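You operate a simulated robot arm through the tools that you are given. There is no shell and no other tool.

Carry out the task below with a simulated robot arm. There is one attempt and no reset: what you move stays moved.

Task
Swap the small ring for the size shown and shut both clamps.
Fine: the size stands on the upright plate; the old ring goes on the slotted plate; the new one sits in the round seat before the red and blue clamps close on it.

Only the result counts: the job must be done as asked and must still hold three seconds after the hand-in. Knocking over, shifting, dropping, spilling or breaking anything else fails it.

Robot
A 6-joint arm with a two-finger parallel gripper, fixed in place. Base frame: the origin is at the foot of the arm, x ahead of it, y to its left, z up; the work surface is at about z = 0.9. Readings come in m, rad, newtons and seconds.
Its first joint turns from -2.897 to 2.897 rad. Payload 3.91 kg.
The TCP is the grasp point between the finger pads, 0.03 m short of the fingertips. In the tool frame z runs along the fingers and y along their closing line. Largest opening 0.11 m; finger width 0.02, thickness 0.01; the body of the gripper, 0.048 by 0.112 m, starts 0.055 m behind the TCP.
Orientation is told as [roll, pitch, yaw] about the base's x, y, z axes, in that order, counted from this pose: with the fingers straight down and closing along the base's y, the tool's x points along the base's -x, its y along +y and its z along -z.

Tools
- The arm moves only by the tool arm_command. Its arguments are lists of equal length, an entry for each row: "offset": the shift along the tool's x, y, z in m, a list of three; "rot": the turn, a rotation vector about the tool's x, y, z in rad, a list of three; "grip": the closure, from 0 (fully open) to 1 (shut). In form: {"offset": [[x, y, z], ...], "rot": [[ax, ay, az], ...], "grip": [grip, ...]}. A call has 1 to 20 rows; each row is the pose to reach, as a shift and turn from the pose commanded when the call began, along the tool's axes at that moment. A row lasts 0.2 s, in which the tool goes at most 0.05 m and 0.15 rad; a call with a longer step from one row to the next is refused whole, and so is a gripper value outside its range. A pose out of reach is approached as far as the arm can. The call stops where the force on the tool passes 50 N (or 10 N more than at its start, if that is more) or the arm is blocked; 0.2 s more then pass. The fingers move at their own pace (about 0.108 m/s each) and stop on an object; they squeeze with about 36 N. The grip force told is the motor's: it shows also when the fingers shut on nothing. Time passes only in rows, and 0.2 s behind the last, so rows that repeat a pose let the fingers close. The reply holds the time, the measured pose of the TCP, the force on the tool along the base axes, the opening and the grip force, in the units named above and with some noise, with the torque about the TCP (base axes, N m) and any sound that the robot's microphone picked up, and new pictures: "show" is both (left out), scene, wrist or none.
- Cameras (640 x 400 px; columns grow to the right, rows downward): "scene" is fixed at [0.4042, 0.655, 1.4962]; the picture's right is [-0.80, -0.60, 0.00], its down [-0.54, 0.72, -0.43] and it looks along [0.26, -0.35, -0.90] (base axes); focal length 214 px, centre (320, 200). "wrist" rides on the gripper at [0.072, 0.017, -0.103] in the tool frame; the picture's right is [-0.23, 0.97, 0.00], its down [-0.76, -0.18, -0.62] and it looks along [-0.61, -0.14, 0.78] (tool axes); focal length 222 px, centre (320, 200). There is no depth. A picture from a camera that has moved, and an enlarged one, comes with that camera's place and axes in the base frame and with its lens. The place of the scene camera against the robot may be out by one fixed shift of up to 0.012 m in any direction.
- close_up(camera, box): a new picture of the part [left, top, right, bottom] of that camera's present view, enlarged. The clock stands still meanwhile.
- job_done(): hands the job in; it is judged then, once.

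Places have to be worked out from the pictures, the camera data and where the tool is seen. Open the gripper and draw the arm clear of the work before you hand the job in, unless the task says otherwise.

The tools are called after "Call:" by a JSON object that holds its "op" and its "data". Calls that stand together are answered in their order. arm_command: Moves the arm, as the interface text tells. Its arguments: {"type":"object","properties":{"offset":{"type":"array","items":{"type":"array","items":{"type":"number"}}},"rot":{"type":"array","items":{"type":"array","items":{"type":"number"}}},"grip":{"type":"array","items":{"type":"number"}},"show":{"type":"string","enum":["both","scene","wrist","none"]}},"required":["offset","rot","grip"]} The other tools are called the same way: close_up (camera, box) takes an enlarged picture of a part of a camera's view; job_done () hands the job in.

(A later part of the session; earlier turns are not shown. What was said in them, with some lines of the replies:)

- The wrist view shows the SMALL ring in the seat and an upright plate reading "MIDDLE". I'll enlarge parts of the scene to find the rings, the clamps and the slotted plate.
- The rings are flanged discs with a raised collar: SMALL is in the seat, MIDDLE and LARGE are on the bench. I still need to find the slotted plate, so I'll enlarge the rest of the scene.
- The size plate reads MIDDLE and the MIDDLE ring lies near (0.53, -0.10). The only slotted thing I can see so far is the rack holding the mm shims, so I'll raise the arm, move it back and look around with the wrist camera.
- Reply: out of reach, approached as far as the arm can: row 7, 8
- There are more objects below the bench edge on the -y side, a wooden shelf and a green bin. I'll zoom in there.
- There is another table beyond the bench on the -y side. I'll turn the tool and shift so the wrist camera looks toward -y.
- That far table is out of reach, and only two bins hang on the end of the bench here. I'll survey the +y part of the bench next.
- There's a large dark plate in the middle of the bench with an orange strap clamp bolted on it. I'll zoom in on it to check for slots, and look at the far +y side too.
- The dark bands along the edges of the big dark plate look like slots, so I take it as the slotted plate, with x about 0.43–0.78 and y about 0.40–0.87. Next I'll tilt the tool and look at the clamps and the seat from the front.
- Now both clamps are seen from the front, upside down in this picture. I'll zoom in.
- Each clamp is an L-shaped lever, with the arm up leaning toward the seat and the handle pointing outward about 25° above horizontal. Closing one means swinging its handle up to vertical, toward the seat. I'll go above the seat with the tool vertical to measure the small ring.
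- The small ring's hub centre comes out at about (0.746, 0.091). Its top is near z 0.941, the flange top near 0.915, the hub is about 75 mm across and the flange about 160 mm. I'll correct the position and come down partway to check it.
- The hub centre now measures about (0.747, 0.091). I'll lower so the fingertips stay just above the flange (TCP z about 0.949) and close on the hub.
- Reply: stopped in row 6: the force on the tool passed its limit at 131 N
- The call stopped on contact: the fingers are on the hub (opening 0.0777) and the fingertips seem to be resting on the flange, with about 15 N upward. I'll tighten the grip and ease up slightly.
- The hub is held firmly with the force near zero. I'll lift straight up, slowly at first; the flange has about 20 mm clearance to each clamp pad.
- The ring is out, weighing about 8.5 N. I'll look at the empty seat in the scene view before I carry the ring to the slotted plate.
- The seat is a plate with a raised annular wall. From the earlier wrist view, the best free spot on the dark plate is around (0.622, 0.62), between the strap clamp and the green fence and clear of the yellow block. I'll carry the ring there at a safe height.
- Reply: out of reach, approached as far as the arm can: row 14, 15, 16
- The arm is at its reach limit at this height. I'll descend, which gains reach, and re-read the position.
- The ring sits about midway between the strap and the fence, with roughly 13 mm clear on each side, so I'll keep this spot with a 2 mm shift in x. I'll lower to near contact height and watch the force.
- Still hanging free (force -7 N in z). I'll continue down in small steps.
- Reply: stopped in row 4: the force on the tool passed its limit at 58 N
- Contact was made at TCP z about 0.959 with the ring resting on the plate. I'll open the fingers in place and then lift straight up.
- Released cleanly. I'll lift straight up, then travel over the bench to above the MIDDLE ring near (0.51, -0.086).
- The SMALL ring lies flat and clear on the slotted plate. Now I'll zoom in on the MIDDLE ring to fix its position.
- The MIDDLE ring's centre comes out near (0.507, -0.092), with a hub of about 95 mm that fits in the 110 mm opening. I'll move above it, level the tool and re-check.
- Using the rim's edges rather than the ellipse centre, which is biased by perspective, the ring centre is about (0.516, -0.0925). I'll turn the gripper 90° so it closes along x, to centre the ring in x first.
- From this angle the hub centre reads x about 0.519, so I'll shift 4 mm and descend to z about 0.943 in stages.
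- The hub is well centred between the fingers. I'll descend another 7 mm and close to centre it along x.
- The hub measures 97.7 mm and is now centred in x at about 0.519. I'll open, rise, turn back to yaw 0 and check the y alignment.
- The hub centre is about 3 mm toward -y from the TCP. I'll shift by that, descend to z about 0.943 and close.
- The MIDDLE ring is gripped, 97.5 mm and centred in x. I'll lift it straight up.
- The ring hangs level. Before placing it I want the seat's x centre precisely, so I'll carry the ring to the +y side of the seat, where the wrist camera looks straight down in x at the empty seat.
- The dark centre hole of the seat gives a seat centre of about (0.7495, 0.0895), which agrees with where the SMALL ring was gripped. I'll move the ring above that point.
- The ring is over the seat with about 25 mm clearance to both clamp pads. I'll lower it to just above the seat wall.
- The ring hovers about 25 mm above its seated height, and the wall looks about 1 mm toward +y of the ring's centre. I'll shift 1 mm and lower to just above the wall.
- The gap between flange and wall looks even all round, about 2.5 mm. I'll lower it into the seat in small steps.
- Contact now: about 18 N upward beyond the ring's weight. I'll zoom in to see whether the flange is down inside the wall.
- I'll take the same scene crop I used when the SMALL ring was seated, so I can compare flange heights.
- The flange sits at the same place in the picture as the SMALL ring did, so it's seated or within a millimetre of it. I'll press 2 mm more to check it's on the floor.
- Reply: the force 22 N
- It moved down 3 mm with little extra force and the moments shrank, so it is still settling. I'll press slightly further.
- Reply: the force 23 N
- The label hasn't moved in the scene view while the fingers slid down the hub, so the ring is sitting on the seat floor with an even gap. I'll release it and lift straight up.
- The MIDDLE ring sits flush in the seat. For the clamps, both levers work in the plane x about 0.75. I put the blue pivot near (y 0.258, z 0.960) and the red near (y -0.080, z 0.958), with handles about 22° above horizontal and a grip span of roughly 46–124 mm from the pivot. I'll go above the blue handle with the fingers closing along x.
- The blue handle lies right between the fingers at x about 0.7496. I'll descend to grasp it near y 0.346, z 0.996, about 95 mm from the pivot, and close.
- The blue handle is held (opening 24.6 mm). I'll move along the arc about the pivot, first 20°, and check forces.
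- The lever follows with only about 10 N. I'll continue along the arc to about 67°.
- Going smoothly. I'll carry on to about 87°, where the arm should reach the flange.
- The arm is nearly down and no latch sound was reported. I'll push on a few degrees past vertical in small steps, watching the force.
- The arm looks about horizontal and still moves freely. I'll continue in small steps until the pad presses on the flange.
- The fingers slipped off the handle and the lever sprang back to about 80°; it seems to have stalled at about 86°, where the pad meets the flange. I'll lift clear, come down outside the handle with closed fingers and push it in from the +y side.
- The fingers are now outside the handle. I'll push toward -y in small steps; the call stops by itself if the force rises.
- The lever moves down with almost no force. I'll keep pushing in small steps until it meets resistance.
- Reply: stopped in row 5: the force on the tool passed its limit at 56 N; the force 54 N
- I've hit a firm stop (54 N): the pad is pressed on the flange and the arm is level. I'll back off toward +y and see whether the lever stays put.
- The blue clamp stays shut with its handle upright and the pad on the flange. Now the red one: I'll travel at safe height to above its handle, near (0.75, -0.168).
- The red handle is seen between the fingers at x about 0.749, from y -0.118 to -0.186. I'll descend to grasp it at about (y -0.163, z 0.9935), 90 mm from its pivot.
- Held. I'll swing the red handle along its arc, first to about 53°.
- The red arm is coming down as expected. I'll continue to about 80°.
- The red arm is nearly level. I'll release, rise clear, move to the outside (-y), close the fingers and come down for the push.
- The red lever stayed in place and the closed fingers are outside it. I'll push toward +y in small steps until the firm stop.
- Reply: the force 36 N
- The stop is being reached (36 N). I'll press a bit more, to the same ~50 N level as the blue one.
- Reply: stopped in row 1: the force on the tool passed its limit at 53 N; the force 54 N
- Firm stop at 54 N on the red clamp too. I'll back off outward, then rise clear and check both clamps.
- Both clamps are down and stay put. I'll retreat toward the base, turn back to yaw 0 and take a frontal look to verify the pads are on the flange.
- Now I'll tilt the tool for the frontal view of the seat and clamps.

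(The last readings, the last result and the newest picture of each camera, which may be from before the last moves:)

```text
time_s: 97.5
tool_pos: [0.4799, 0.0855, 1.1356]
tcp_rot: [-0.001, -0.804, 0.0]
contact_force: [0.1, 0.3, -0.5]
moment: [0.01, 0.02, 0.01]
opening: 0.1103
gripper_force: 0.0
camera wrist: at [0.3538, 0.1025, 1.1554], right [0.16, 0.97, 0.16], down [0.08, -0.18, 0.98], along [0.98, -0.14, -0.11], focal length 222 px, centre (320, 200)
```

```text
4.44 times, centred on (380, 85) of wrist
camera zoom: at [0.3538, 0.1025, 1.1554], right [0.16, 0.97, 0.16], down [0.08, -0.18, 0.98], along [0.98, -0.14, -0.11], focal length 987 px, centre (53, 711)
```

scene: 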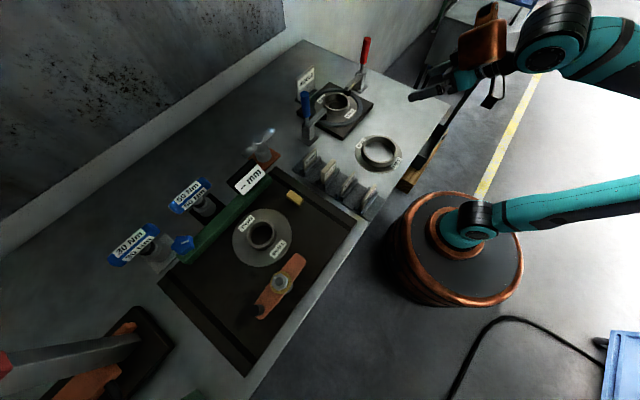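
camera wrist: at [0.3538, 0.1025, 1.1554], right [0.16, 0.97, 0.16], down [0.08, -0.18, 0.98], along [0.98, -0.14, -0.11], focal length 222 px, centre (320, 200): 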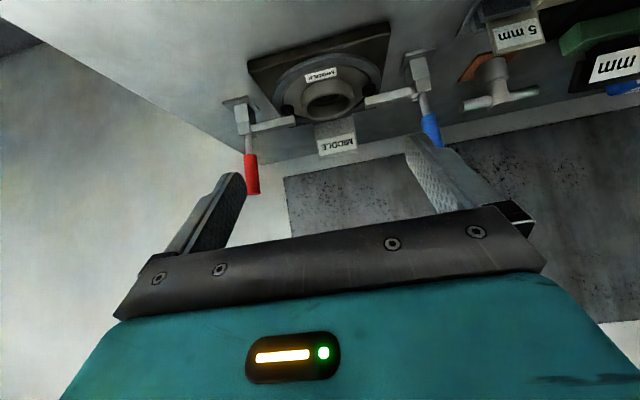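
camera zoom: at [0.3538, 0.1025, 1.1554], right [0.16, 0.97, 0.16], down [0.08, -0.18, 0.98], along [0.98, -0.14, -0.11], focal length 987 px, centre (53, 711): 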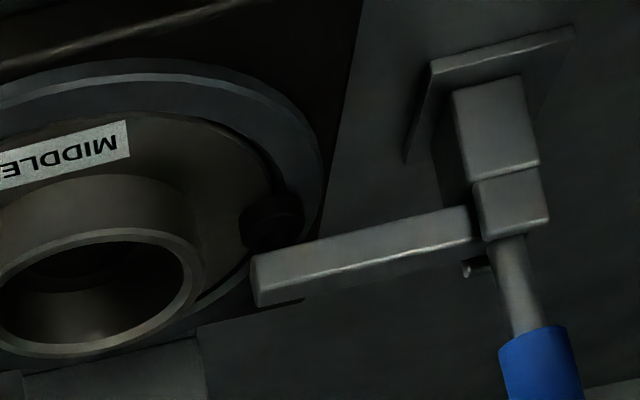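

Both arms are level with their pads on the MIDDLE ring's flange, and the handles stand upright. Last, I'll check the SMALL ring and the plate it lies on.

Call:
{"op": "close_up", "data": {"camera": "scene", "box": [220, 160, 380, 260]}}

Call:
{"op": "close_up", "data": {"camera": "scene", "box": [150, 250, 270, 380]}}

Call:
{"op": "close_up", "data": {"camera": "scene", "box": [280, 40, 440, 140]}}

```text
4.00 times, centred on (300, 210) of scene
camera zoom: at [0.4042, 0.655, 1.4962], right [-0.8, -0.6, 0.0], down [-0.54, 0.72, -0.43], along [0.26, -0.35, -0.9], focal length 858 px, centre (400, 160)
```

zoom: 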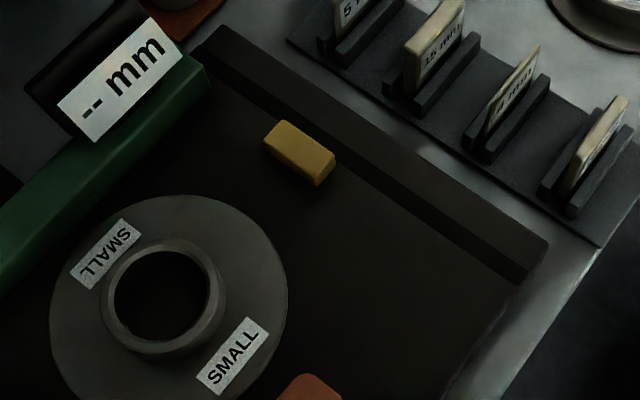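

```text
3.08 times, centred on (210, 315) of scene
camera zoom: at [0.4042, 0.655, 1.4962], right [-0.8, -0.6, 0.0], down [-0.54, 0.72, -0.43], along [0.26, -0.35, -0.9], focal length 660 px, centre (658, -154)
```

zoom: 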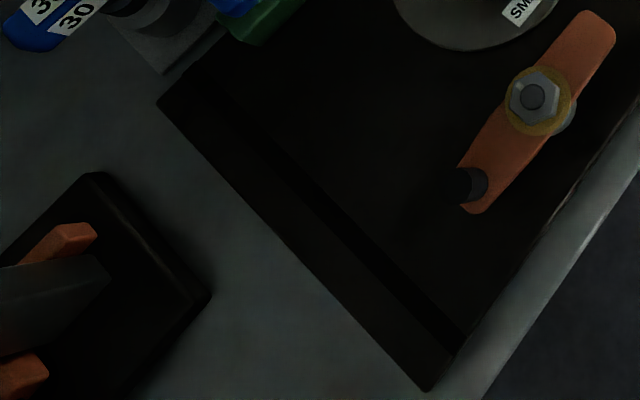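

```text
4.00 times, centred on (360, 90) of scene
camera zoom: at [0.4042, 0.655, 1.4962], right [-0.8, -0.6, 0.0], down [-0.54, 0.72, -0.43], along [0.26, -0.35, -0.9], focal length 858 px, centre (160, 640)
```

zoom: 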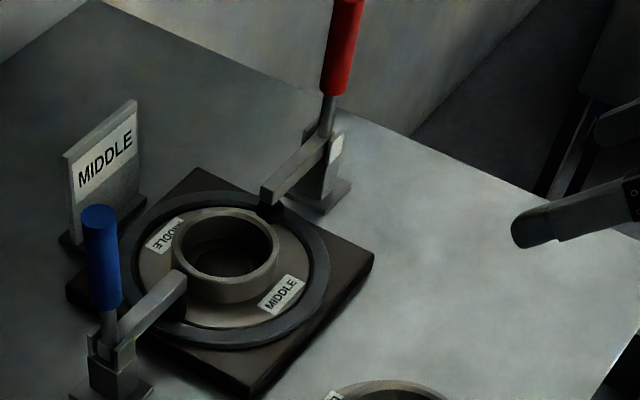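

The dark plate clearly has grooves near both edges, and the SMALL ring rests flat on it, clear of everything. I'll draw the arm up and back a little more and confirm nothing moves.

Call:
{"op": "arm_command", "data": {"offset": [[-0.012, 0, -0.026], [-0.024, 0, -0.052], [-0.0365, 0, -0.0773], [-0.0365, 0, -0.0773], [-0.0365, 0, -0.0773], [-0.0365, 0, -0.0773], [-0.0365, 0, -0.0773], [-0.0365, 0, -0.0773]], "rot": [[0, 0, 0], [0, 0, 0], [0, 0, 0], [0, 0, 0], [0, 0, 0], [0, 0, 0], [0, 0, 0], [0, 0, 0]], "grip": [0, 0, 0, 0, 0, 0, 0, 0]}}

Call:
{"op": "close_up", "data": {"camera": "scene", "box": [280, 40, 440, 140]}}

```text
time_s: 99.3
tool_pos: [0.4494, 0.0863, 1.2158]
tcp_rot: [0.001, -0.803, 0.002]
contact_force: [0.4, 0.3, -0.1]
moment: [0.0, -0.02, -0.04]
opening: 0.1102
gripper_force: 0.1
camera wrist: at [0.3237, 0.1029, 1.2357], right [0.16, 0.97, 0.16], down [0.08, -0.18, 0.98], along [0.98, -0.14, -0.11], focal length 222 px, centre (320, 200)
```

scene: 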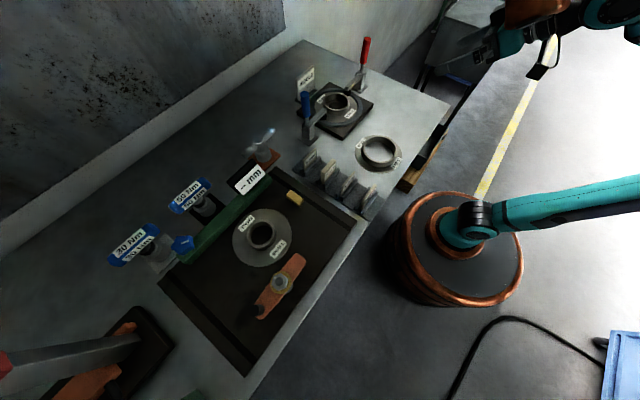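
wrist: 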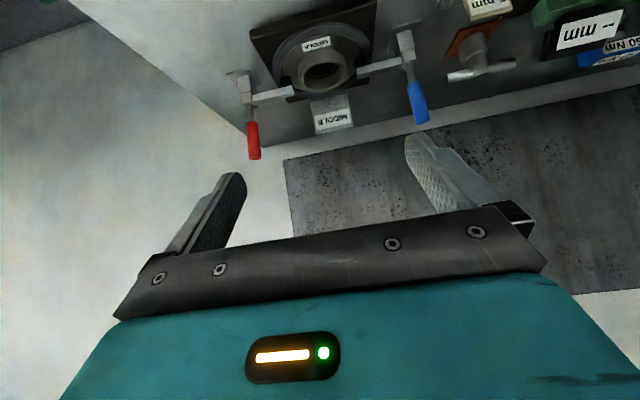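

```text
4.00 times, centred on (360, 90) of scene
camera zoom: at [0.4042, 0.655, 1.4962], right [-0.8, -0.6, 0.0], down [-0.54, 0.72, -0.43], along [0.26, -0.35, -0.9], focal length 858 px, centre (160, 640)
```

zoom: 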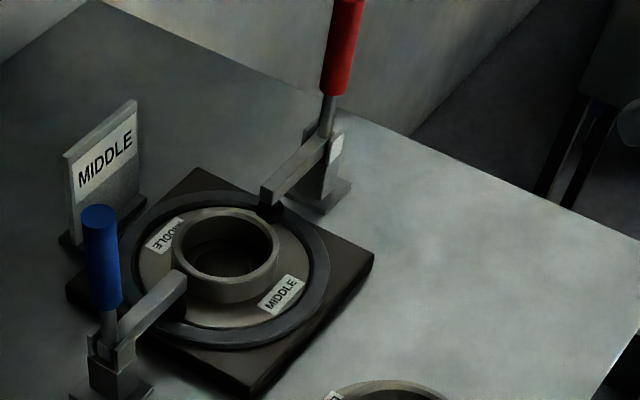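

Everything is stable: the MIDDLE ring is in the seat with both clamps shut, the SMALL ring is on the slotted plate, and the gripper is open with the arm clear. I'm handing in the job.

Call:
{"op": "job_done", "data": {}}

```text
The job is handed in.
```

The ring swap is finished and handed in. The MIDDLE ring, the size shown on the upright plate, is in the round seat and both clamps are shut on it.

- **Old ring:** The SMALL ring lies flat on the slotted plate, clear of the strap clamp, the fence and the yellow block. I took the large dark plate with a groove near each end to be the slotted plate.
- **New ring:** The MIDDLE ring sits on the seat floor inside the raised wall, with an even gap all round.
- **Clamps:** I pushed both the red and the blue clamp to a firm stop at about 54 N. Their arms are level, their pads are on the flange, and both stayed put after I let go. No latching sound was picked up for either one.

While I was closing the blue clamp, the fingers slipped off its handle once and it sprang back slightly. I then pushed it shut from outside. I saw nothing else knocked or moved, and the gripper is open with the arm drawn clear.
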